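You operate a simulated robot arm through the tools that you are given. There is no shell and no other tool. Be economical: measure what you need, move in short steps, check, and stop when the job is done.

You are at the controls of a simulated robot arm. One attempt, no reset.

TASK
Put things in order on the top of the blue bench. At the end: the blue corner magnet stands on top of the green rubber roller; the short orange pin stands where the red corner magnet stood; the silver steel block stands on top of the grey wiping pad; the red corner magnet stands where the blue corner magnet stood; whatever was shut is shut again. Leave all else as you found it, and nothing knocked over.

The check looks at the end state, three seconds after you hand in, the way a careful person would. Anything else that was tipped, shoved, dropped, spilled or broken makes it a failure.

THE ROBOT
A 7-joint arm with a two-finger parallel gripper, fixed in place. Base frame: the origin is at the foot of the arm, x ahead of it, y to its left, z up; the work surface is at about z = 0. Readings come in m, rad, newtons and seconds.
With the tool pointing down near the work surface it reaches from about 0.24 to 0.62 m from the base axis. Its first joint turns from -1.152 to 1.152 rad. Payload 2.6 kg.
The tool frame sits at the grasp point between the pads (the TCP): z along the fingers, y along the line on which they close. The tips reach 0.03 m beyond it. Largest opening 0.094 m; finger width 0.028, thickness 0.01; the body of the gripper, 0.05 by 0.096 m, starts 0.055 m behind the TCP.
Orientation is told as [roll, pitch, yaw] about the base's x, y, z axes, in that order, counted from this pose: with the fingers straight down and closing along the base's y, the tool's x points along the base's -x, its y along +y and its z along -z.

THE INTERFACE
- The arm moves only by the tool move_arm. Its argument "plan" is a list of rows, each a list of 7 numbers: the gripper command, from -1 (shut) to 1 (fully open), values between in proportion, then the shift along the tool's x, y, z in m, then the turn, a rotation vector about the tool's x, y, z in rad. In form: [[jaw, dx, dy, dz, wx, wy, wz], ...]. A call has 1 to 20 rows; each row is the pose to reach, as a shift and turn from the pose commanded when the call began, along the tool's axes at that moment. Rows are played at 5 a second. More than 0.05 m and 0.15 rad between two rows, or a gripper value outside its range, and nothing of the call is played. Where a pose cannot be reached the arm comes as near as it can. A force on the tool above 40 N (or 10 N above the force at the start of the call, whichever is more), or a blocked arm, ends the call early, and 0.2 s more pass. The fingers move at their own pace (about 0.072 m/s each) and stop on an object; they squeeze with about 31 N. The grip force told is the motor's: it shows also when the fingers shut on nothing. Time passes only in rows, and 0.2 s behind the last, so rows that repeat a pose let the fingers close. It gives the time, the measured TCP pose, the force on the tool (base axes), the opening and the grip force at its end, in the units of the frame above (readings bear some noise).
- Cameras (640 x 400 px; columns grow to the right, rows downward): "scene" is fixed at [0.0297, 0.4265, 0.5704]; the picture's right is [-0.84, -0.55, 0.00], its down [-0.28, 0.43, -0.86] and it looks along [0.47, -0.72, -0.52] (base axes); focal length 313 px, centre (320, 200). "wrist" rides on the gripper at [0.076, 0.014, -0.102] in the tool frame; the picture's right is [-0.18, 0.98, 0.00], its down [-0.75, -0.14, -0.64] and it looks along [-0.63, -0.12, 0.77] (tool axes); focal length 243 px, centre (320, 200). There is no depth. A picture from a camera that has moved, and an enlarged one, comes with that camera's place and axes in the base frame and with its lens.
- get_image(camera): a new picture of that camera. The clock stands still meanwhile.
- zoom(camera, box): a new picture of the part [left, top, right, bottom] of that camera's present view, enlarged. The clock stands still meanwhile.
- job_done(): hands the job in; it is judged then, once.

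Work in short steps. Places have to be worked out from the pictures, the camera data and where the tool is seen: move nearer, look again, correct. Check each grasp and each placing, and mend what went wrong. You have 120 turns and 84 pictures in all, those below and enlarged ones among them. Open the gripper and draw the arm clear of the work before you hand the job in, unless the task says otherwise; then end with one line.

The tools are called as a command line: name --pt "numbers of a row" for each row, then --argument value for the rest, lists and objects as JSON in quotes. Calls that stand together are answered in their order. move_arm: Moves the arm, as the interface text tells. Its arguments: {"type":"object","properties":{"plan":{"type":"array"}},"required":["plan"]} The other tools are called the same way: get_image (camera) takes a picture; zoom (camera, box) takes an enlarged picture of a part of a camera's view; job_done () hands the job in.

At the start:

```text
clock: 0.0
eef_pos: [0.4016, -0.1687, 0.3091]
tcp_rot: [0.001, -0.001, -0.001]
contact_force: [1.0, 0.5, -0.1]
grip_width: 0.0937
grasp_force: 0.0
```

scene: 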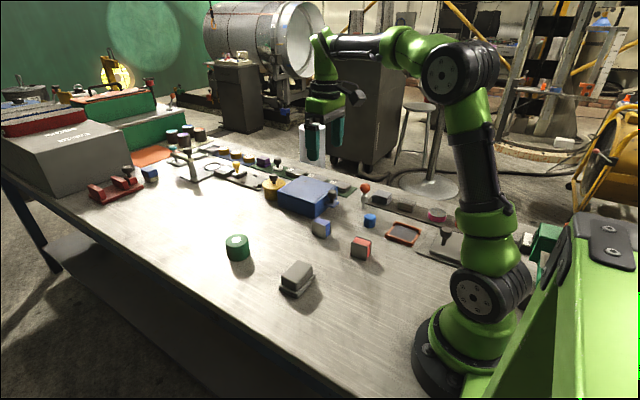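
wrist: 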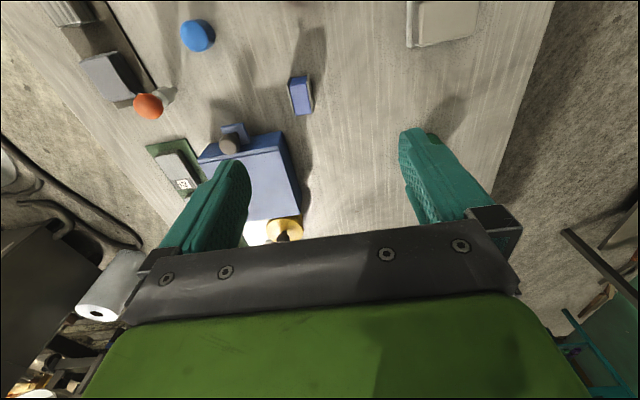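

I'll enlarge the working area of the scene to identify objects.

zoom --camera "scene" --box '[210, 160, 450, 310]'

zoom --camera "scene" --box '[80, 110, 320, 260]'

```text
2.67 times, centred on (330, 235) of scene
camera zoom: at [0.0297, 0.4265, 0.5704], right [-0.84, -0.55, 0.0], down [-0.28, 0.43, -0.86], along [0.47, -0.72, -0.52], focal length 834 px, centre (293, 107)
```

zoom: 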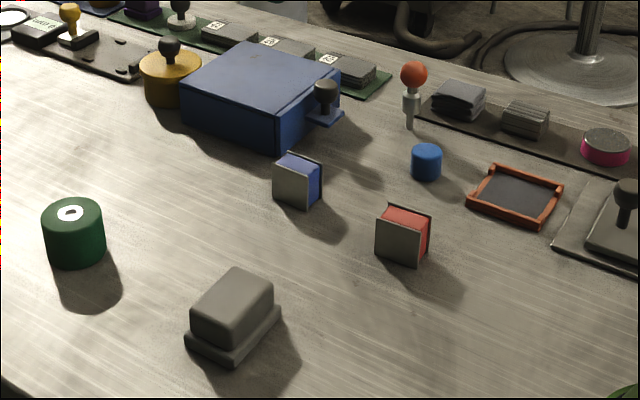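

```text
2.67 times, centred on (200, 185) of scene
camera zoom: at [0.0297, 0.4265, 0.5704], right [-0.84, -0.55, 0.0], down [-0.28, 0.43, -0.86], along [0.47, -0.72, -0.52], focal length 834 px, centre (640, 240)
```

zoom: 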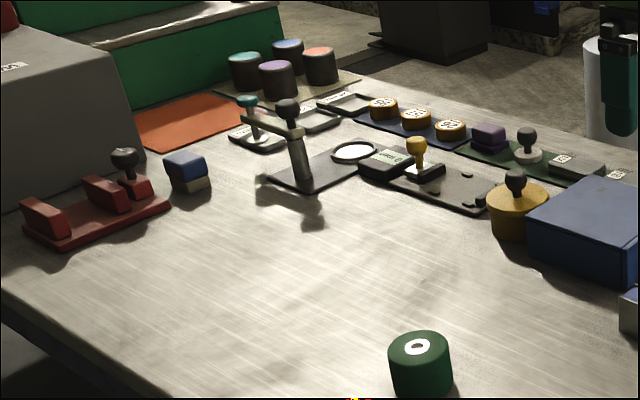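

The magnets, roller and grey pad are roughly located. I still need to identify the silver block and orange pin, so I'm looking closer.

zoom --camera "scene" --box '[340, 170, 460, 245]'

zoom --camera "scene" --box '[250, 160, 370, 235]'

zoom --camera "scene" --box '[240, 230, 360, 305]'

```text
5.33 times, centred on (400, 208) of scene
camera zoom: at [0.0297, 0.4265, 0.5704], right [-0.84, -0.55, 0.0], down [-0.28, 0.43, -0.86], along [0.47, -0.72, -0.52], focal length 1668 px, centre (-107, 160)
```

zoom: 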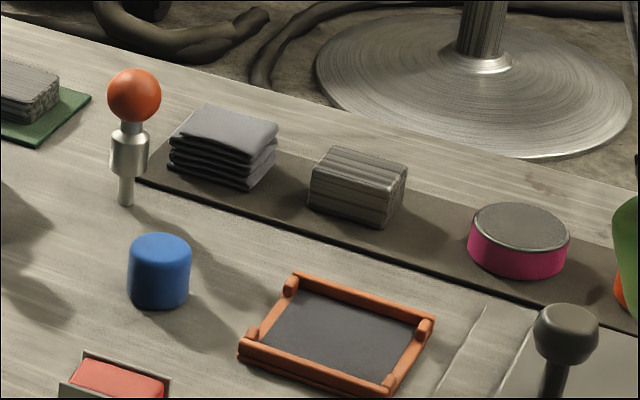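

```text
5.33 times, centred on (310, 198) of scene
camera zoom: at [0.0297, 0.4265, 0.5704], right [-0.84, -0.55, 0.0], down [-0.28, 0.43, -0.86], along [0.47, -0.72, -0.52], focal length 1668 px, centre (373, 213)
```

zoom: 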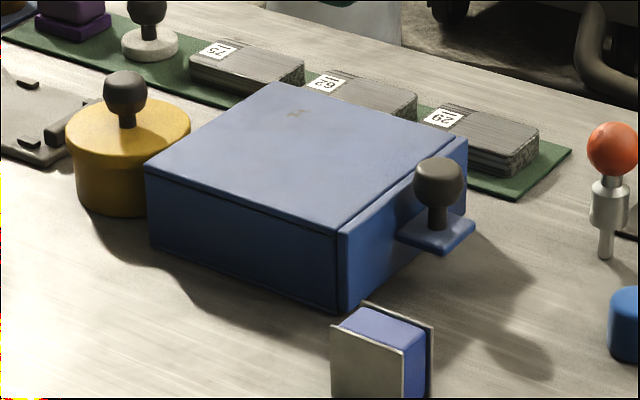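

```text
5.33 times, centred on (300, 268) of scene
camera zoom: at [0.0297, 0.4265, 0.5704], right [-0.84, -0.55, 0.0], down [-0.28, 0.43, -0.86], along [0.47, -0.72, -0.52], focal length 1668 px, centre (427, -160)
```

zoom: 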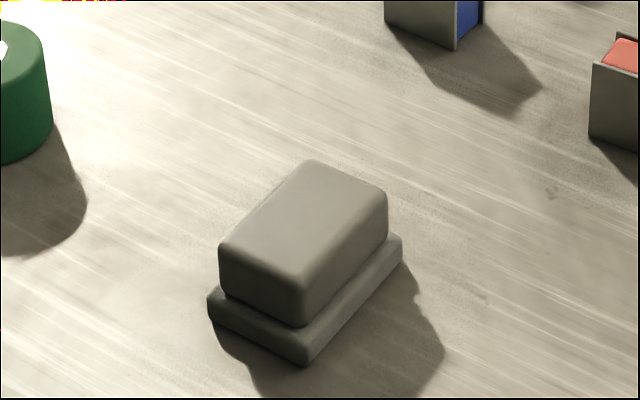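

Grey pad sits at about (0.37, 0.0), and the blue box is a drawer with its knob near (0.471, -0.321, 0.067). I'm moving above the knob to look with the wrist camera.

move_arm --pt "1 -0.01 -0.03 0.025 0 0 0" --pt "1 -0.02 -0.06 0.05 0 0 0" --pt "1 -0.03 -0.09 0.075 0 0 0" --pt "1 -0.04 -0.12 0.1 0 0 0" --pt "1 -0.05 -0.152 0.13 0 0 0" --pt "1 -0.05 -0.152 0.13 0 0 0"

get_image --camera "wrist"

get_image --camera "scene"

```text
clock: 1.4
eef_pos: [0.4514, -0.3248, 0.1791]
tcp_rot: [0.0, 0.0, 0.0]
contact_force: [0.0, -0.2, 0.7]
grip_width: 0.094
grasp_force: 0.0
```

```text
76 pictures are left
camera wrist: at [0.374, -0.3102, 0.2817], right [0.18, 0.98, 0.0], down [0.75, -0.14, 0.64], along [0.63, -0.12, -0.77], focal length 243 px, centre (320, 200)
```

wrist: 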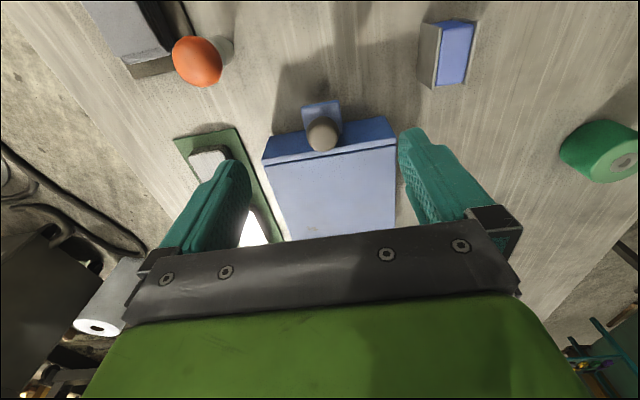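

```text
75 pictures are left
```

scene: 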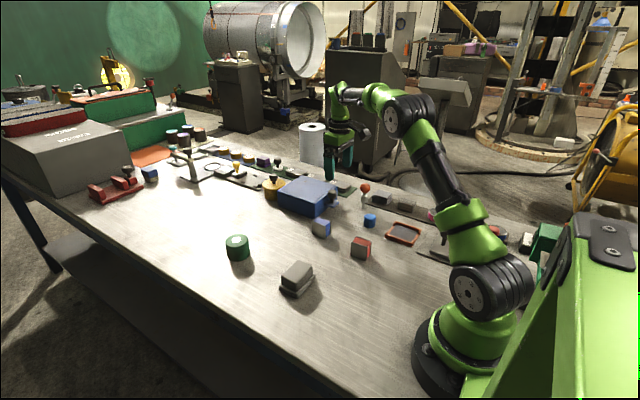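

The wrist view confirms the knob at (0.470, -0.326), so I'll lower around it and close.

move_arm --pt "0.3 -0.019 -0.001 0.03 0 0 0" --pt "0.3 -0.019 -0.001 0.06 0 0 0" --pt "0.3 -0.019 -0.001 0.085 0 0 0" --pt "0.3 -0.019 -0.001 0.107 0 0 0" --pt "0.3 -0.019 -0.001 0.107 0 0 0" --pt "-1 -0.019 -0.001 0.107 0 0 0" --pt "-1 -0.019 -0.001 0.107 0 0 0" --pt "-1 -0.019 -0.001 0.107 0 0 0"

zoom --camera "scene" --box '[260, 140, 420, 240]'

```text
clock: 3.2
eef_pos: [0.4698, -0.326, 0.0726]
tcp_rot: [-0.003, -0.002, -0.003]
contact_force: [1.2, -7.2, -4.2]
grip_width: 0.032
grasp_force: 45.2
```

```text
4.00 times, centred on (340, 190) of scene
camera zoom: at [0.0297, 0.4265, 0.5705], right [-0.84, -0.55, 0.0], down [-0.28, 0.43, -0.86], along [0.47, -0.72, -0.52], focal length 1251 px, centre (240, 240)
```

zoom: 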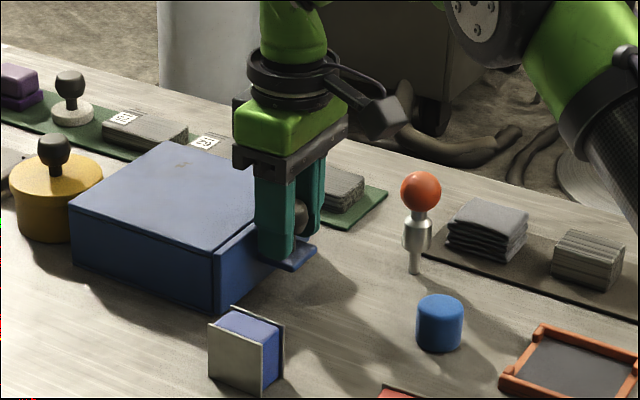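

The knob is held at 0.032 m opening. Next I pull the drawer about 0.08 m towards the base.

move_arm --pt "-1 0.008 -0.001 0 0 0 0" --pt "-1 0.016 -0.001 0 0 0 0" --pt "-1 0.024 -0.001 0 0 0 0" --pt "-1 0.032 -0.001 0 0 0 0" --pt "-1 0.04 -0.001 0 0 0 0" --pt "-1 0.048 -0.001 0 0 0 0" --pt "-1 0.056 -0.001 0 0 0 0" --pt "-1 0.064 -0.001 0 0 0 0" --pt "-1 0.072 -0.001 0 0 0 0" --pt "-1 0.08 -0.001 0 0 0 0"

zoom --camera "scene" --box '[260, 140, 420, 240]'

```text
clock: 5.4
eef_pos: [0.3907, -0.325, 0.0732]
tcp_rot: [0.001, 0.001, -0.003]
contact_force: [0.6, -17.3, -18.8]
grip_width: 0.0316
grasp_force: 45.1
```

```text
4.00 times, centred on (340, 190) of scene
camera zoom: at [0.0298, 0.4264, 0.5705], right [-0.84, -0.55, 0.0], down [-0.28, 0.43, -0.86], along [0.47, -0.72, -0.52], focal length 1251 px, centre (240, 240)
```

zoom: 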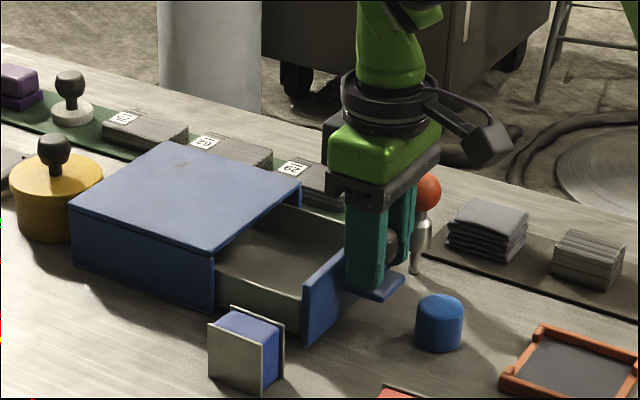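

The drawer is open. I'll release the knob, rise, and look inside.

move_arm --pt "0.1 0 0 0 0 0 0" --pt "0.1 0 0 0 0 0 0" --pt "0.1 0 0 -0.04 0 0 0" --pt "0.1 0 0 -0.08 0 0 0" --pt "0.1 0 0 -0.12 0 0 0" --pt "0.1 0 0 -0.16 0 0 0" --pt "0.1 0 0 -0.16 0 0 0"

get_image --camera "wrist"

zoom --camera "scene" --box '[260, 160, 380, 235]'

```text
clock: 7.0
eef_pos: [0.3922, -0.3235, 0.2337]
tcp_rot: [0.001, 0.0, 0.0]
contact_force: [-0.6, 0.4, 0.3]
grip_width: 0.0517
grasp_force: 0.0
```

```text
72 pictures are left
camera wrist: at [0.315, -0.3104, 0.3366], right [0.18, 0.98, 0.0], down [0.75, -0.14, 0.64], along [0.63, -0.12, -0.77], focal length 243 px, centre (320, 200)
```

wrist: 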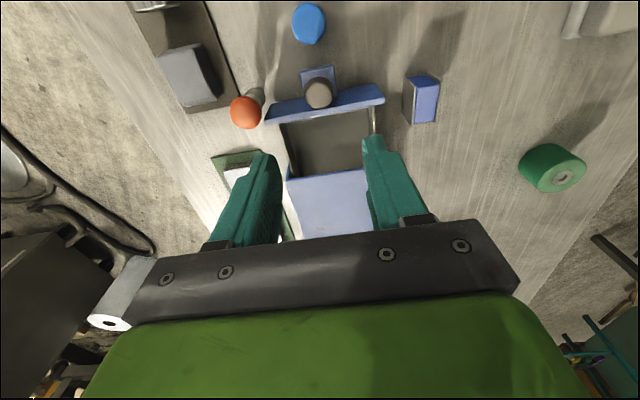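

```text
5.33 times, centred on (320, 198) of scene
camera zoom: at [0.0297, 0.4265, 0.5704], right [-0.84, -0.55, 0.0], down [-0.28, 0.43, -0.86], along [0.47, -0.72, -0.52], focal length 1668 px, centre (320, 213)
```

zoom: 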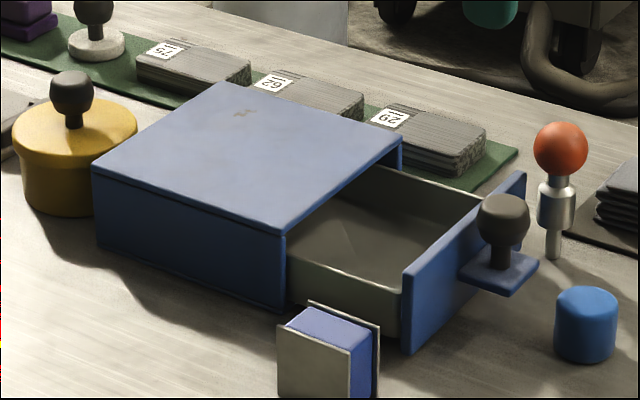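

The visible drawer is empty. I'll check the other containers: the knobbed plate near the arm and the yellow pot.

zoom --camera "scene" --box '[370, 180, 562, 300]'

zoom --camera "scene" --box '[160, 130, 288, 210]'

```text
3.33 times, centred on (466, 240) of scene
camera zoom: at [0.0297, 0.4265, 0.5704], right [-0.84, -0.55, 0.0], down [-0.28, 0.43, -0.86], along [0.47, -0.72, -0.52], focal length 1042 px, centre (-167, 67)
```

zoom: 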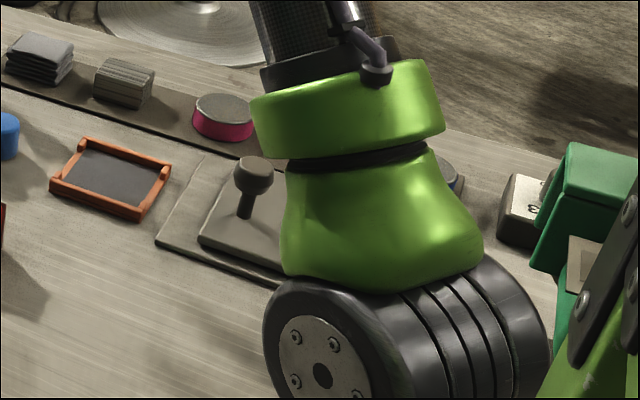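

```text
5.00 times, centred on (224, 170) of scene
camera zoom: at [0.0297, 0.4265, 0.5704], right [-0.84, -0.55, 0.0], down [-0.28, 0.43, -0.86], along [0.47, -0.72, -0.52], focal length 1564 px, centre (800, 350)
```

zoom: 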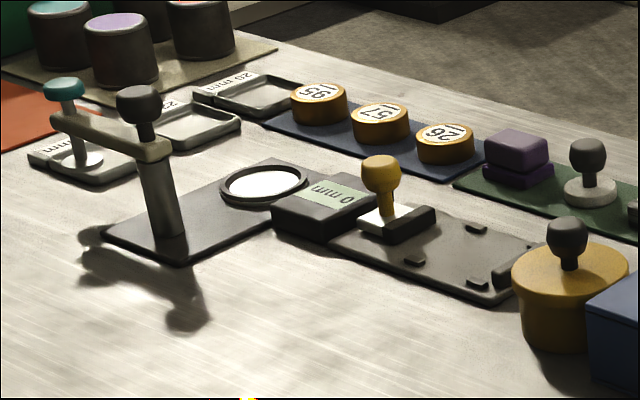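

The other lidded things are out of reach, so the missing items may be deeper in the drawer. I'll tilt the gripper to peer in under the top.

move_arm --pt "0.1 0.007 0.007 0.013 0 -0.12 0" --pt "0.1 0.013 0.013 0.026 0 -0.24 0" --pt "0.1 0.02 0.02 0.038 0 -0.36 0" --pt "0.1 0.026 0.026 0.05 0 -0.48 0" --pt "0.1 0.032 0.033 0.06 0 -0.6 0" --pt "0.1 0.032 0.033 0.06 0 -0.6 0"

get_image --camera "wrist"

```text
clock: 8.4
eef_pos: [0.3581, -0.2916, 0.1732]
tcp_rot: [-0.001, -0.601, -0.001]
contact_force: [-0.1, -0.5, 0.0]
grip_width: 0.0518
grasp_force: 0.0
```

```text
68 pictures are left
camera wrist: at [0.2372, -0.2765, 0.2143], right [0.15, 0.98, 0.1], down [0.26, -0.14, 0.96], along [0.95, -0.12, -0.28], focal length 243 px, centre (320, 200)
```

wrist: 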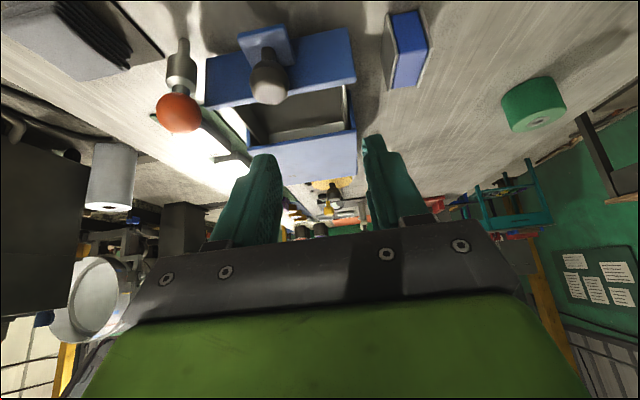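

zoom --camera "wrist" --box '[200, 20, 392, 140]'

```text
3.33 times, centred on (296, 80) of wrist
camera zoom: at [0.2372, -0.2765, 0.2143], right [0.15, 0.98, 0.1], down [0.26, -0.14, 0.96], along [0.95, -0.12, -0.28], focal length 809 px, centre (400, 600)
```

zoom: 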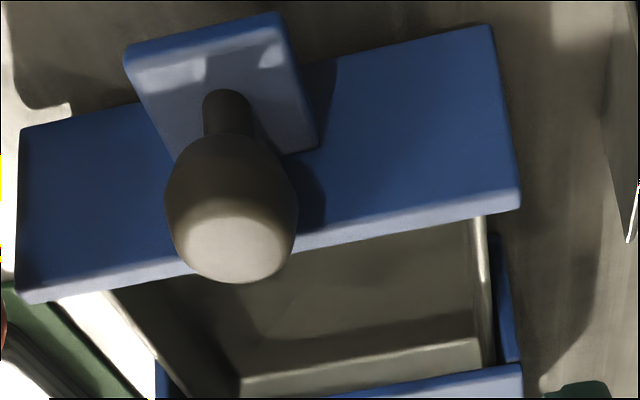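

The drawer is truly empty. I'll straighten up and swing back to the middle to inspect the grey item, with the arm clear of the right-hand side.

move_arm --pt "-0.5 -0.014 0.02 -0.02 0 0.12 0" --pt "-0.5 -0.028 0.04 -0.041 0 0.24 0" --pt "-0.5 -0.042 0.06 -0.062 0 0.36 0" --pt "-0.5 -0.056 0.08 -0.083 0 0.48 0" --pt "-0.5 -0.056 0.1 -0.083 0 0.6 0" --pt "-0.5 -0.056 0.14 -0.083 0 0.6 0" --pt "-0.5 -0.056 0.18 -0.083 0 0.6 0" --pt "-0.5 -0.056 0.22 -0.083 0 0.6 0" --pt "-0.5 -0.056 0.26 -0.083 0 0.6 0" --pt "-0.5 -0.056 0.29 -0.083 0 0.6 0" --pt "-0.5 -0.056 0.29 -0.083 0 0.6 0"

get_image --camera "wrist"

get_image --camera "scene"

```text
clock: 10.8
eef_pos: [0.358, -0.0022, 0.274]
tcp_rot: [-0.001, -0.001, 0.0]
contact_force: [-0.1, -0.5, 0.6]
grip_width: 0.0234
grasp_force: 0.1
```

```text
66 pictures are left
camera wrist: at [0.2809, 0.012, 0.3766], right [0.19, 0.98, 0.0], down [0.75, -0.14, 0.64], along [0.63, -0.12, -0.77], focal length 243 px, centre (320, 200)
```

wrist: 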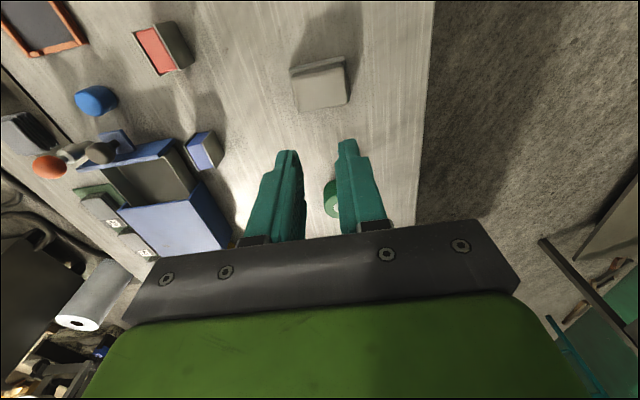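

```text
65 pictures are left
```

scene: 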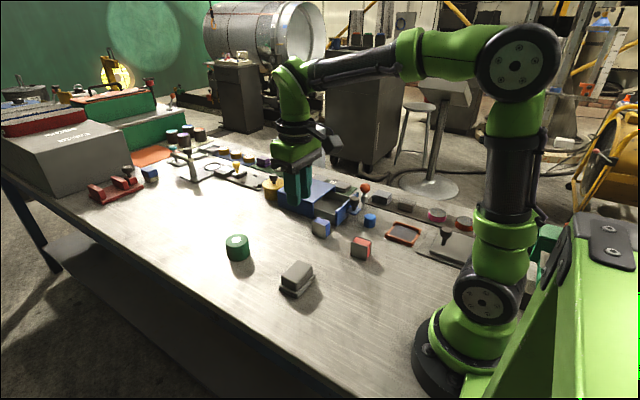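

zoom --camera "scene" --box '[380, 180, 556, 290]'

zoom --camera "wrist" --box '[240, 10, 400, 110]'

zoom --camera "wrist" --box '[0, 0, 240, 150]'

```text
3.64 times, centred on (468, 235) of scene
camera zoom: at [0.0297, 0.4265, 0.5704], right [-0.84, -0.55, 0.0], down [-0.28, 0.43, -0.86], along [0.47, -0.72, -0.52], focal length 1137 px, centre (-218, 73)
```

zoom: 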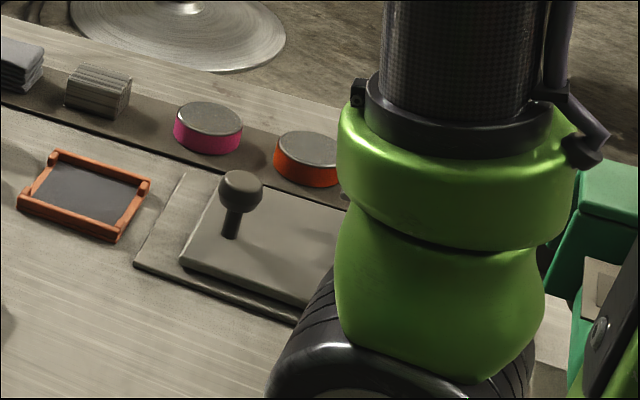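

```text
4.00 times, centred on (320, 60) of wrist
camera zoom: at [0.2809, 0.012, 0.3766], right [0.19, 0.98, 0.0], down [0.75, -0.14, 0.64], along [0.63, -0.12, -0.77], focal length 970 px, centre (320, 760)
```

zoom: 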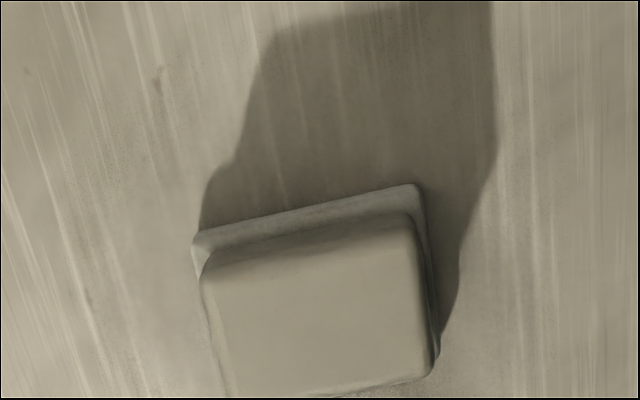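

```text
2.67 times, centred on (120, 75) of wrist
camera zoom: at [0.2809, 0.012, 0.3766], right [0.19, 0.98, 0.0], down [0.75, -0.14, 0.64], along [0.63, -0.12, -0.77], focal length 647 px, centre (853, 533)
```

zoom: 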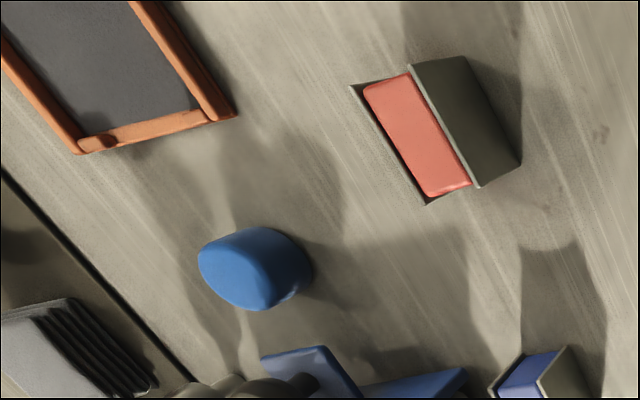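

Nothing obvious yet. I'm looking at the drawer interior and the striped block at higher magnification.

zoom --camera "scene" --box '[310, 180, 374, 220]'

zoom --camera "wrist" --box '[60, 120, 220, 220]'

zoom --camera "scene" --box '[268, 250, 332, 290]'

zoom --camera "scene" --box '[360, 185, 424, 225]'

```text
10.00 times, centred on (342, 200) of scene
camera zoom: at [0.0297, 0.4265, 0.5704], right [-0.84, -0.55, 0.0], down [-0.28, 0.43, -0.86], along [0.47, -0.72, -0.52], focal length 3128 px, centre (100, 200)
```

zoom: 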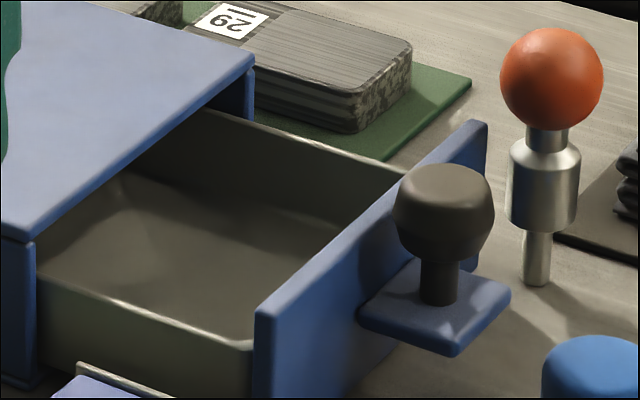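

```text
4.00 times, centred on (140, 170) of wrist
camera zoom: at [0.2809, 0.012, 0.3766], right [0.19, 0.98, 0.0], down [0.75, -0.14, 0.64], along [0.63, -0.12, -0.77], focal length 970 px, centre (1040, 320)
```

zoom: 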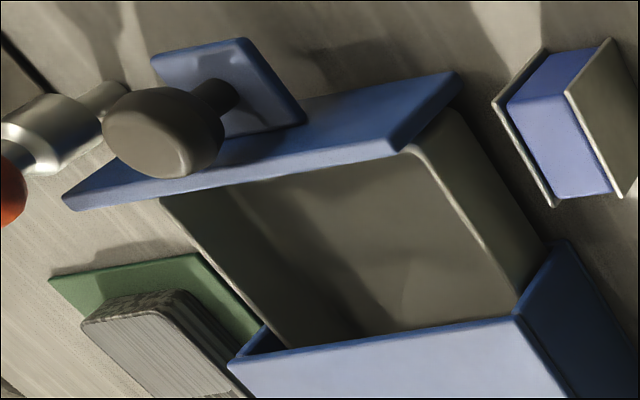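

```text
10.00 times, centred on (300, 270) of scene
camera zoom: at [0.0297, 0.4265, 0.5704], right [-0.84, -0.55, 0.0], down [-0.28, 0.43, -0.86], along [0.47, -0.72, -0.52], focal length 3128 px, centre (520, -500)
```

zoom: 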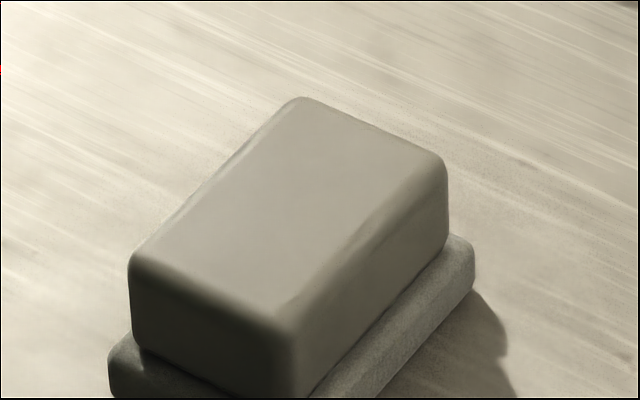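

```text
10.00 times, centred on (392, 205) of scene
camera zoom: at [0.0297, 0.4265, 0.5704], right [-0.84, -0.55, 0.0], down [-0.28, 0.43, -0.86], along [0.47, -0.72, -0.52], focal length 3128 px, centre (-400, 150)
```

zoom: 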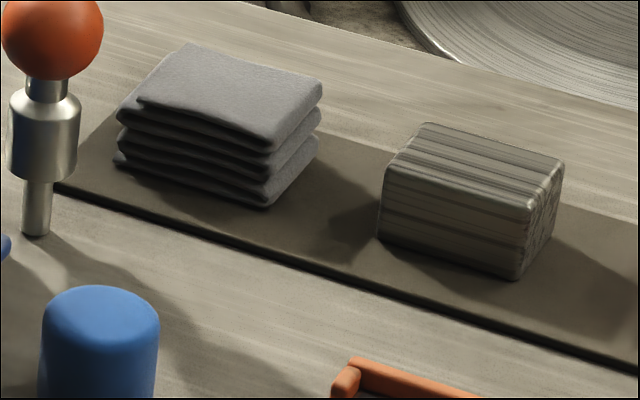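

Either the grey item is a block already on a felt pad, or it's one wiper and the block is elsewhere. I'll descend for a close view.

move_arm --pt "-0.5 -0.01 0 0.04 0 0 0" --pt "-0.5 -0.019 0 0.08 0 0 0" --pt "-0.5 -0.019 0 0.124 0 0 0" --pt "-0.5 -0.019 0 0.124 0 0 0"

zoom --camera "wrist" --box '[240, 50, 400, 150]'

```text
clock: 11.8
eef_pos: [0.377, -0.0011, 0.1476]
tcp_rot: [0.001, 0.0, -0.002]
contact_force: [0.6, -0.1, -0.3]
grip_width: 0.0233
grasp_force: 0.1
```

```text
4.00 times, centred on (320, 100) of wrist
camera zoom: at [0.3005, 0.0135, 0.2498], right [0.19, 0.98, 0.0], down [0.75, -0.14, 0.64], along [0.63, -0.12, -0.77], focal length 970 px, centre (320, 600)
```

zoom: 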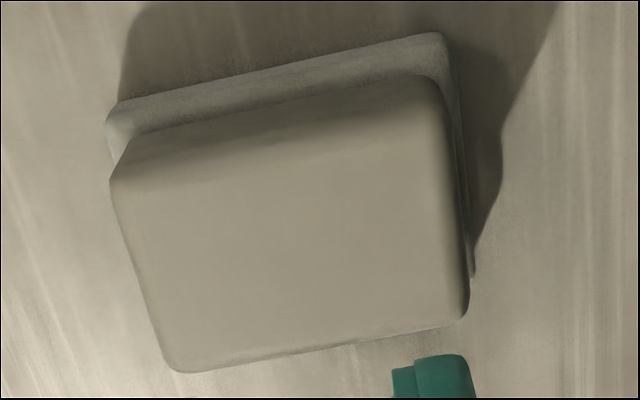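

The body looks aligned on a felt base at about (0.371, -0.006), yaw 0. To settle whether it's one piece or two, I'll grip the upper part gently and lift slightly.

move_arm --pt "1 0.006 -0.005 0 0 0 0" --pt "1 0.006 -0.005 0 0 0 0" --pt "1 0.006 -0.005 0.04 0 0 0" --pt "1 0.006 -0.005 0.07 0 0 0" --pt "1 0.006 -0.005 0.09 0 0 0" --pt "1 0.006 -0.005 0.09 0 0 0"

zoom --camera "scene" --box '[240, 210, 368, 290]'

```text
clock: 13.2
eef_pos: [0.3721, -0.0057, 0.0586]
tcp_rot: [-0.001, 0.002, -0.001]
contact_force: [-0.6, 1.1, 0.1]
grip_width: 0.094
grasp_force: 0.1
```

```text
5.00 times, centred on (304, 250) of scene
camera zoom: at [0.0297, 0.4265, 0.5704], right [-0.84, -0.55, 0.0], down [-0.28, 0.43, -0.86], along [0.47, -0.72, -0.52], focal length 1564 px, centre (400, -50)
```

zoom: 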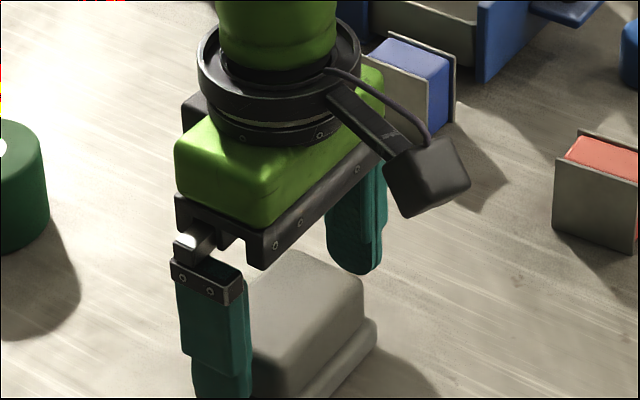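

Fingers straddle the body well. Closing and lifting a little.

move_arm --pt "-0.2 0 0 0 0 0 0" --pt "-0.2 0 0 0 0 0 0" --pt "-0.2 0 0 0 0 0 0" --pt "-0.2 0 0 -0.006 0 0 0" --pt "-0.2 0 0 -0.012 0 0 0" --pt "-0.2 0 0 -0.012 0 0 0"

zoom --camera "scene" --box '[240, 230, 368, 310]'

```text
clock: 14.6
eef_pos: [0.3714, -0.0082, 0.0713]
tcp_rot: [-0.001, 0.0, -0.003]
contact_force: [-0.4, 0.3, -0.9]
grip_width: 0.0713
grasp_force: 30.5
```

```text
5.00 times, centred on (304, 270) of scene
camera zoom: at [0.0297, 0.4265, 0.5704], right [-0.84, -0.55, 0.0], down [-0.28, 0.43, -0.86], along [0.47, -0.72, -0.52], focal length 1564 px, centre (400, -150)
```

zoom: 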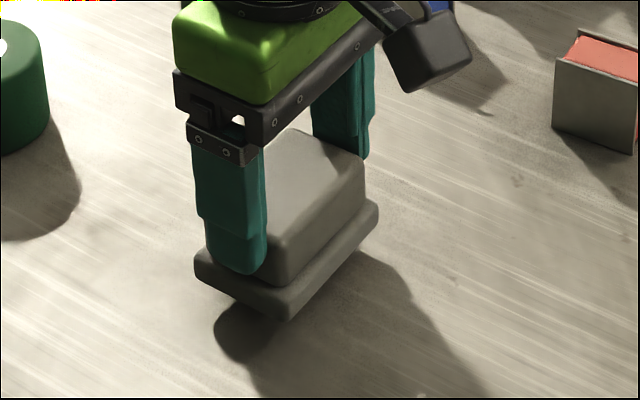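

It lifts as one piece, so this is the grey wiping pad. I'm setting it back exactly and releasing.

move_arm --pt "-0.2 0 -0.002 0.006 0 0 0" --pt "-0.2 0 -0.002 0.012 0 0 0" --pt "-0.2 0 -0.002 0.012 0 0 0" --pt "1 0 -0.002 0.012 0 0 0" --pt "1 0 -0.002 0.012 0 0 0" --pt "1 0 -0.002 -0.03 0 0 0" --pt "1 0 -0.002 -0.075 0 0 0" --pt "1 0 -0.002 -0.12 0 0 0" --pt "0 0 -0.002 -0.12 0 0 0"

get_image --camera "wrist"

```text
clock: 16.6
eef_pos: [0.3712, -0.0062, 0.1894]
tcp_rot: [0.001, 0.0, 0.0]
contact_force: [0.1, 0.0, 0.3]
grip_width: 0.0469
grasp_force: 0.0
```

```text
54 pictures are left
camera wrist: at [0.2948, 0.0071, 0.2917], right [0.18, 0.98, 0.0], down [0.75, -0.14, 0.64], along [0.63, -0.12, -0.77], focal length 243 px, centre (320, 200)
```

wrist: 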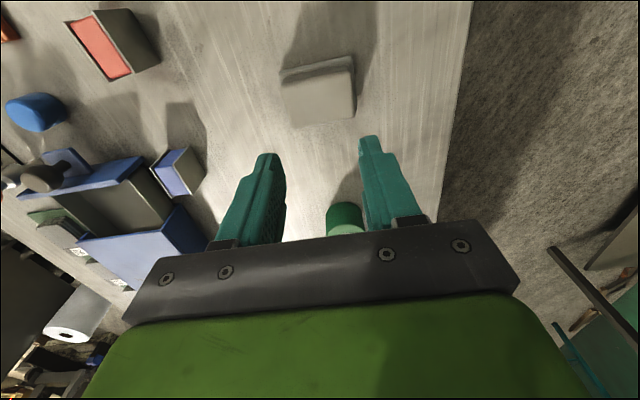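

Now I'll swing right, facing outward, to view the strip with the striped block.

move_arm --pt "0 0.01 -0.038 -0.011 0 0 0.1" --pt "0 0.02 -0.076 -0.022 0 0 0.2" --pt "0 0.03 -0.114 -0.033 0 0 0.3" --pt "0 0.04 -0.152 -0.044 0 0 0.4" --pt "0 0.05 -0.19 -0.055 0 0 0.5" --pt "0 0.06 -0.228 -0.066 0 0 0.6" --pt "0 0.07 -0.266 -0.077 0 0 0.7" --pt "0 0.08 -0.304 -0.09 0 0 0.8" --pt "0 0.09 -0.344 -0.1 0 0 0.9" --pt "0 0.09 -0.344 -0.1 0 0 0.9"

get_image --camera "wrist"

get_image --camera "scene"

```text
clock: 18.8
eef_pos: [0.2791, -0.3513, 0.2924]
tcp_rot: [-0.001, 0.001, -0.903]
contact_force: [-0.1, -0.3, -0.3]
grip_width: 0.0471
grasp_force: 0.0
```

```text
53 pictures are left
camera wrist: at [0.2427, -0.2837, 0.3943], right [0.89, 0.47, 0.0], down [0.36, -0.68, 0.64], along [0.3, -0.57, -0.77], focal length 243 px, centre (320, 200)
```

wrist: 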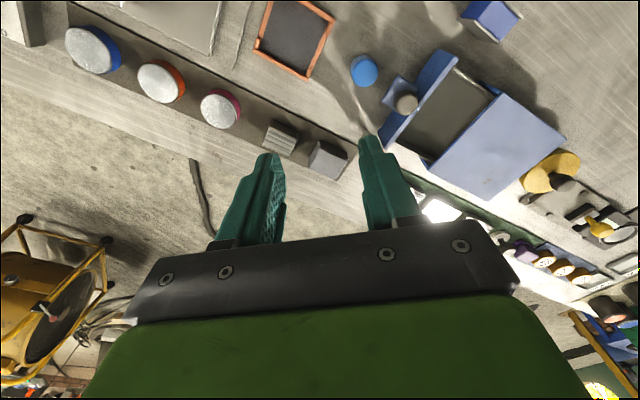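

```text
52 pictures are left
```

scene: 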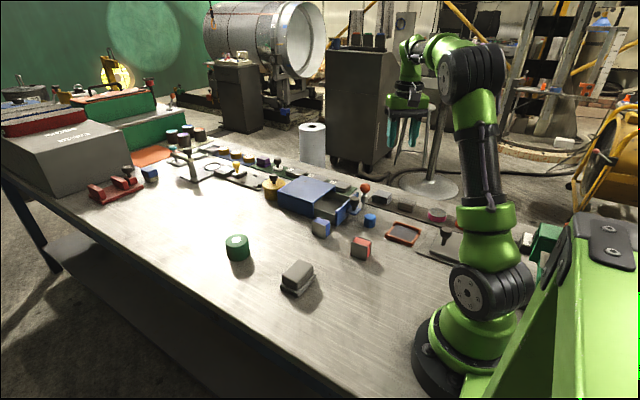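

zoom --camera "wrist" --box '[0, 0, 240, 150]'

zoom --camera "wrist" --box '[180, 60, 372, 180]'

zoom --camera "wrist" --box '[400, 130, 640, 280]'

```text
2.67 times, centred on (120, 75) of wrist
camera zoom: at [0.2427, -0.2837, 0.3943], right [0.89, 0.47, 0.0], down [0.36, -0.68, 0.64], along [0.3, -0.57, -0.77], focal length 647 px, centre (853, 533)
```

zoom: 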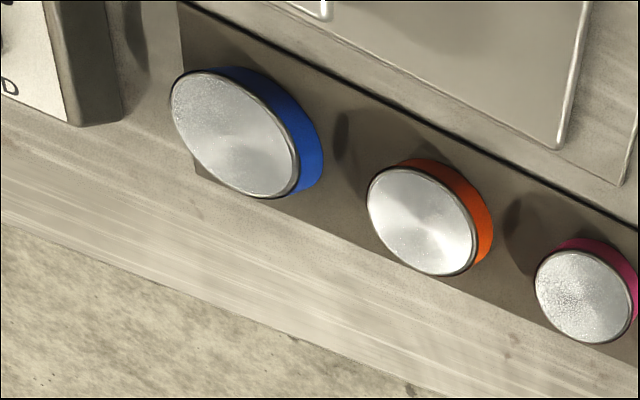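

```text
3.33 times, centred on (276, 120) of wrist
camera zoom: at [0.2427, -0.2837, 0.3943], right [0.89, 0.47, 0.0], down [0.36, -0.68, 0.64], along [0.3, -0.57, -0.77], focal length 809 px, centre (467, 467)
```

zoom: 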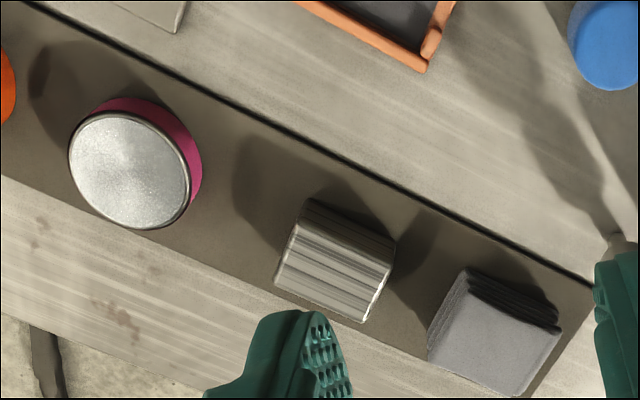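

```text
2.67 times, centred on (520, 205) of wrist
camera zoom: at [0.2427, -0.2837, 0.3943], right [0.89, 0.47, 0.0], down [0.36, -0.68, 0.64], along [0.3, -0.57, -0.77], focal length 647 px, centre (-213, 187)
```

zoom: 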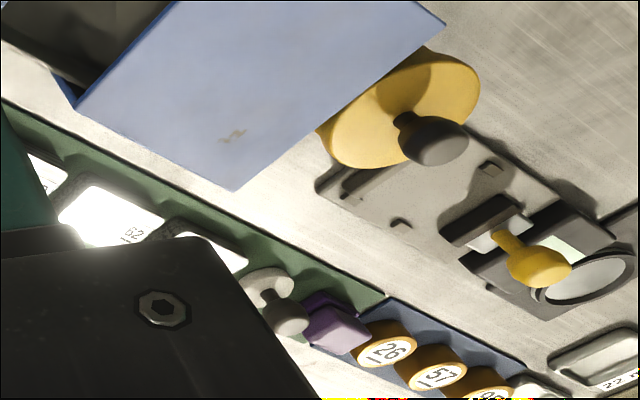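

Up close the striped block is clearly brushed, shiny steel, centred near (0.270, -0.476) and axis-aligned. I'll go above it with yaw 0.

move_arm --pt "0.5 -0.012 -0.012 0.015 0 0 -0.13" --pt "0.5 -0.025 -0.024 0.03 0 0 -0.26" --pt "0.5 -0.04 -0.036 0.045 0 0 -0.39" --pt "0.5 -0.055 -0.048 0.06 0 0 -0.52" --pt "0.5 -0.07 -0.06 0.08 0 0 -0.65" --pt "0.5 -0.082 -0.072 0.1 0 0 -0.78" --pt "0.5 -0.092 -0.084 0.13 0 0 -0.903" --pt "0.5 -0.092 -0.084 0.13 0 0 -0.903"

get_image --camera "wrist"

zoom --camera "scene" --box '[320, 140, 448, 220]'

```text
clock: 20.6
eef_pos: [0.2734, -0.4764, 0.1604]
tcp_rot: [0.0, -0.001, 0.005]
contact_force: [0.6, -0.7, -0.3]
grip_width: 0.0706
grasp_force: 0.1
```

```text
48 pictures are left
camera wrist: at [0.1966, -0.4632, 0.2625], right [0.18, 0.98, 0.0], down [0.75, -0.14, 0.64], along [0.63, -0.12, -0.77], focal length 243 px, centre (320, 200)
```

wrist: 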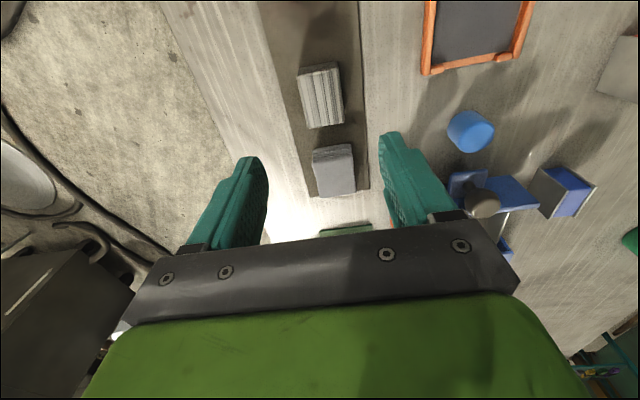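

```text
5.00 times, centred on (384, 180) of scene
camera zoom: at [0.0297, 0.4265, 0.5704], right [-0.84, -0.55, 0.0], down [-0.28, 0.43, -0.86], along [0.47, -0.72, -0.52], focal length 1564 px, centre (0, 300)
```

zoom: 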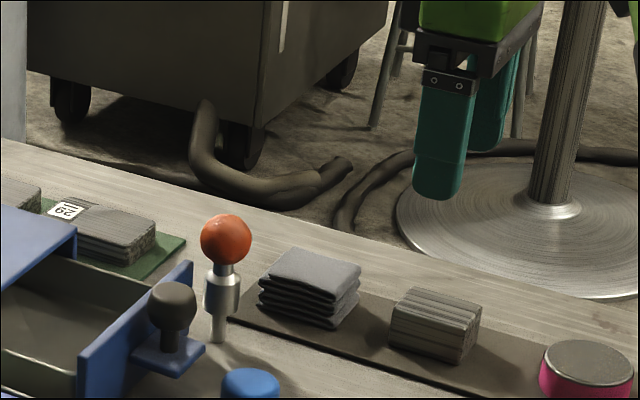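

The block is centred about (0.268, -0.477), roughly 0.03 high. Descending and gripping.

move_arm --pt "0.5 0.005 0 0.03 0 0 0" --pt "0.5 0.005 0 0.06 0 0 0" --pt "0.5 0.005 0 0.09 0 0 0" --pt "0.5 0.005 0 0.121 0 0 0" --pt "0.5 0.005 0 0.121 0 0 0" --pt "-0.5 0.005 0 0.121 0 0 0" --pt "-0.5 0.005 0 0.121 0 0 0" --pt "-0.5 0.005 0 0.121 0 0 0"

zoom --camera "scene" --box '[340, 160, 452, 230]'

```text
clock: 22.4
eef_pos: [0.2679, -0.477, 0.0386]
tcp_rot: [0.0, 0.0, 0.006]
contact_force: [1.5, 4.1, 2.2]
grip_width: 0.0378
grasp_force: 30.7
```

```text
5.71 times, centred on (396, 195) of scene
camera zoom: at [0.0297, 0.4265, 0.5704], right [-0.84, -0.55, 0.0], down [-0.28, 0.43, -0.86], along [0.47, -0.72, -0.52], focal length 1787 px, centre (-114, 229)
```

zoom: 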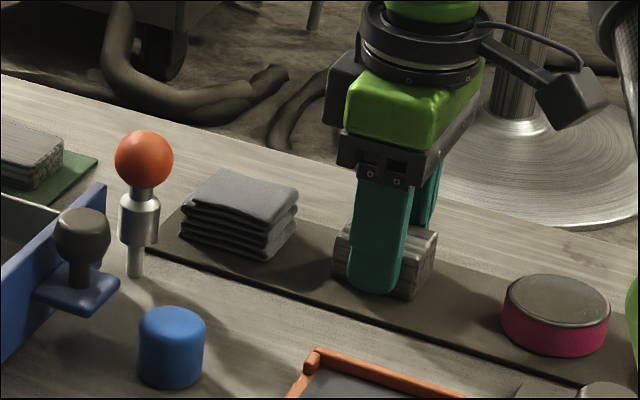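

Gripped at 0.038 m. I'll lift slowly to see whether it comes free.

move_arm --pt "-0.5 0 0 -0.005 0 0 0" --pt "-0.5 0 0 -0.015 0 0 0" --pt "-0.5 0 0 -0.04 0 0 0" --pt "-0.5 0 0 -0.08 0 0 0" --pt "-0.5 0 0 -0.12 0 0 0" --pt "-0.5 0 0 -0.12 0 0 0"

zoom --camera "scene" --box '[320, 120, 480, 220]'

```text
clock: 23.8
eef_pos: [0.2695, -0.4789, 0.1613]
tcp_rot: [0.0, 0.002, 0.002]
contact_force: [-0.3, -0.6, -5.0]
grip_width: 0.0378
grasp_force: 30.3
```

```text
4.00 times, centred on (400, 170) of scene
camera zoom: at [0.0297, 0.4265, 0.5705], right [-0.84, -0.55, 0.0], down [-0.28, 0.43, -0.86], along [0.47, -0.72, -0.52], focal length 1251 px, centre (0, 320)
```

zoom: 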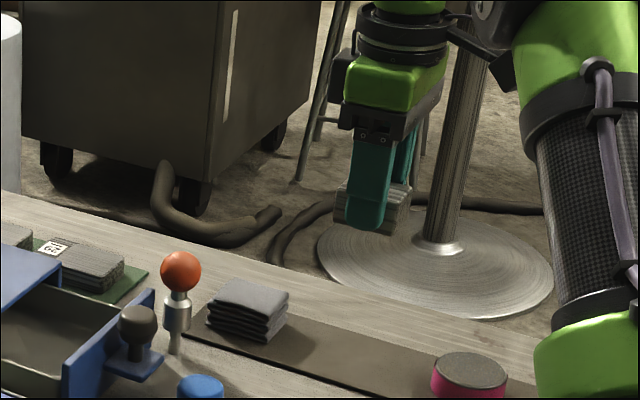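

The block is lifted (about 5 N, steel). I'm carrying it to above the wiping pad at (0.371, -0.007).

move_arm --pt "-0.5 0 0.02 -0.02 0 0 0" --pt "-0.5 -0.01 0.06 -0.03 0 0 0" --pt "-0.5 -0.02 0.1 -0.04 0 0 0" --pt "-0.5 -0.03 0.147 -0.04 0 0 0" --pt "-0.5 -0.04 0.194 -0.04 0 0 0" --pt "-0.5 -0.05 0.241 -0.04 0 0 0" --pt "-0.5 -0.06 0.288 -0.04 0 0 0" --pt "-0.5 -0.07 0.335 -0.04 0 0 0" --pt "-0.5 -0.08 0.382 -0.04 0 0 0" --pt "-0.5 -0.09 0.429 -0.03 0 0 0" --pt "-0.5 -0.101 0.471 -0.01 0 0 0" --pt "-0.5 -0.101 0.471 0.03 0 0 0" --pt "-0.5 -0.101 0.471 0.06 0 0 0" --pt "-0.5 -0.101 0.471 0.06 0 0 0"

zoom --camera "scene" --box '[240, 220, 368, 300]'

get_image --camera "wrist"

```text
clock: 26.8
eef_pos: [0.3661, -0.0052, 0.0984]
tcp_rot: [0.0, -0.001, 0.001]
contact_force: [0.3, 0.1, -4.7]
grip_width: 0.0378
grasp_force: 31.2
```

```text
5.00 times, centred on (304, 260) of scene
camera zoom: at [0.0297, 0.4265, 0.5704], right [-0.84, -0.55, 0.0], down [-0.28, 0.43, -0.86], along [0.47, -0.72, -0.52], focal length 1564 px, centre (400, -100)
```

zoom: 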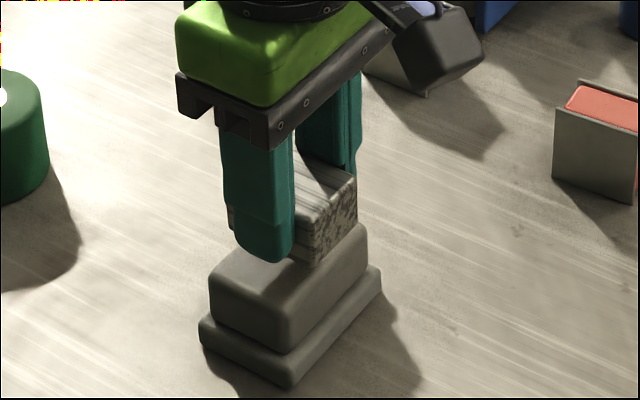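

```text
43 pictures are left
camera wrist: at [0.2894, 0.0089, 0.2018], right [0.18, 0.98, 0.0], down [0.75, -0.14, 0.64], along [0.63, -0.12, -0.77], focal length 243 px, centre (320, 200)
```

wrist: 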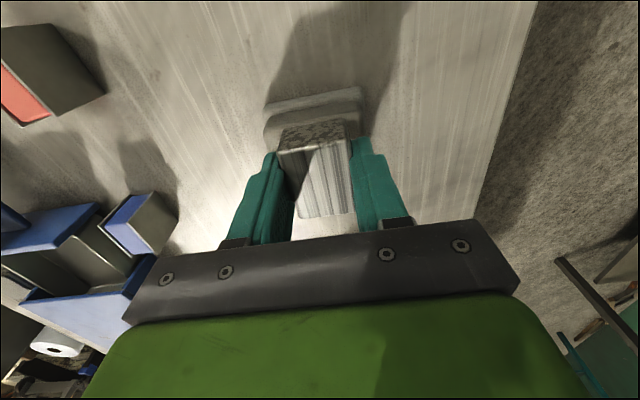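

Good alignment; I shift +5 mm in x and lower in small steps.

move_arm --pt "-0.5 -0.005 -0.002 0.004 0 0 0" --pt "-0.5 -0.005 -0.002 0.008 0 0 0" --pt "-0.5 -0.005 -0.002 0.011 0 0 0" --pt "-0.5 -0.005 -0.002 0.013 0 0 0"

zoom --camera "scene" --box '[264, 240, 328, 280]'

```text
clock: 27.8
eef_pos: [0.3727, -0.0064, 0.0862]
tcp_rot: [0.002, 0.001, 0.0]
contact_force: [-1.3, 0.2, -4.3]
grip_width: 0.0379
grasp_force: 31.4
```

```text
10.00 times, centred on (296, 260) of scene
camera zoom: at [0.0297, 0.4265, 0.5704], right [-0.84, -0.55, 0.0], down [-0.28, 0.43, -0.86], along [0.47, -0.72, -0.52], focal length 3128 px, centre (560, -400)
```

zoom: 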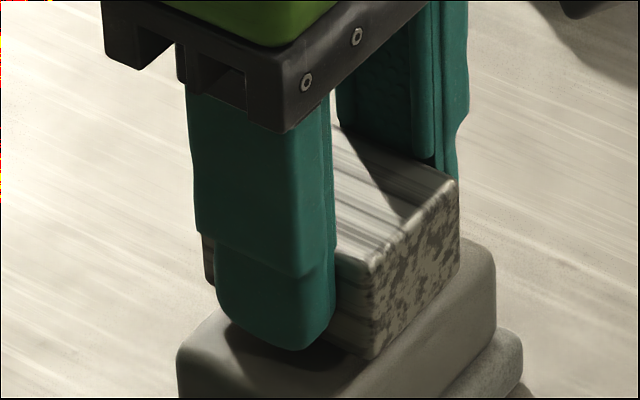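

move_arm --pt "-0.5 0.001 0 0.0015 0 0 0" --pt "-0.5 0.001 0 0.003 0 0 0" --pt "-0.5 0.001 0 0.003 0 0 0"

```text
clock: 28.6
eef_pos: [0.3706, -0.0066, 0.0839]
tcp_rot: [0.0, -0.001, 0.001]
contact_force: [0.7, 0.4, -4.2]
grip_width: 0.0379
grasp_force: 30.9
```

Still hanging freely (-4 N); lowering further.

move_arm --pt "-0.5 0 0 0.0015 0 0 0" --pt "-0.5 0 0 0.003 0 0 0" --pt "-0.5 0 0 0.003 0 0 0"

zoom --camera "scene" --box '[264, 240, 328, 280]'

```text
clock: 29.4
eef_pos: [0.3713, -0.0078, 0.0808]
tcp_rot: [0.002, 0.0, 0.0]
contact_force: [-0.3, 0.0, -4.3]
grip_width: 0.0376
grasp_force: 31.6
```

```text
10.00 times, centred on (296, 260) of scene
camera zoom: at [0.0297, 0.4265, 0.5704], right [-0.84, -0.55, 0.0], down [-0.28, 0.43, -0.86], along [0.47, -0.72, -0.52], focal length 3128 px, centre (560, -400)
```

zoom: 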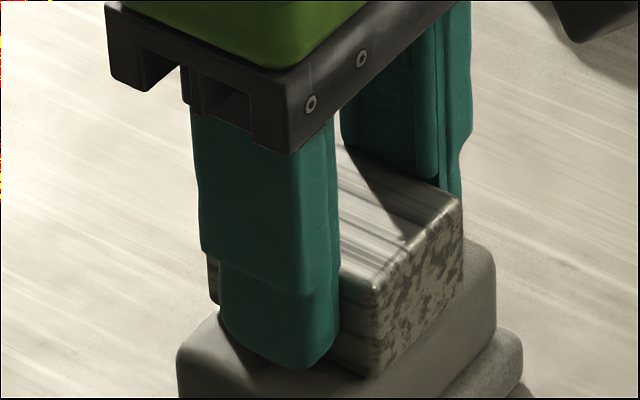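

move_arm --pt "-0.5 0 0 0.001 0 0 0" --pt "-0.5 0 0 0.002 0 0 0" --pt "-0.5 0 0 0.002 0 0 0"

```text
clock: 30.2
eef_pos: [0.3726, -0.0064, 0.0806]
tcp_rot: [0.001, -0.004, 0.001]
contact_force: [-7.1, 2.0, 24.9]
grip_width: 0.0379
grasp_force: 31.3
```

Contact made (z force jumped). I'll relieve it by 1 mm, open, and rise.

move_arm --pt "-0.5 0 0 -0.0012 0 0 0" --pt "-0.5 0 0 -0.0012 0 0 0" --pt "0.5 0 0 -0.0012 0 0 0" --pt "0.5 0 0 -0.0012 0 0 0" --pt "0.5 0 0 -0.0012 0 0 0" --pt "0.5 0 0 -0.03 0 0 0" --pt "0.5 0 0 -0.07 0 0 0" --pt "0.5 0 0 -0.11 0 0 0" --pt "0.5 0 0 -0.11 0 0 0"

zoom --camera "scene" --box '[240, 220, 368, 300]'

get_image --camera "wrist"

```text
clock: 32.2
eef_pos: [0.3708, -0.0065, 0.1888]
tcp_rot: [0.0, -0.001, 0.001]
contact_force: [0.2, -0.3, -0.2]
grip_width: 0.0707
grasp_force: 0.0
```

```text
5.00 times, centred on (304, 260) of scene
camera zoom: at [0.0297, 0.4265, 0.5704], right [-0.84, -0.55, 0.0], down [-0.28, 0.43, -0.86], along [0.47, -0.72, -0.52], focal length 1564 px, centre (400, -100)
```

zoom: 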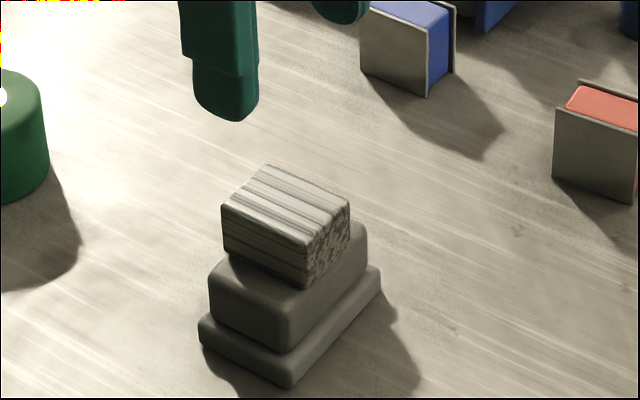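

```text
39 pictures are left
camera wrist: at [0.2931, 0.0071, 0.2903], right [0.18, 0.98, 0.0], down [0.75, -0.14, 0.64], along [0.63, -0.12, -0.77], focal length 243 px, centre (320, 200)
```

wrist: 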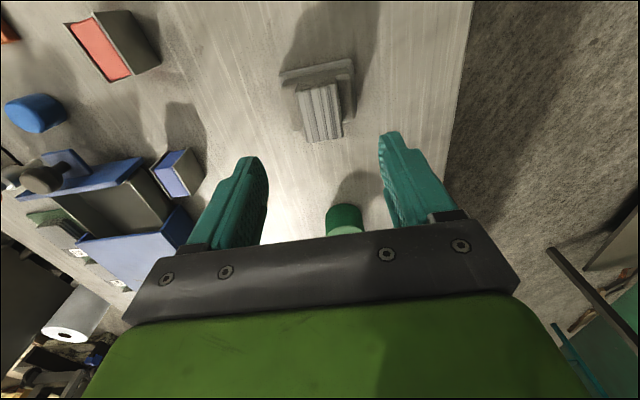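

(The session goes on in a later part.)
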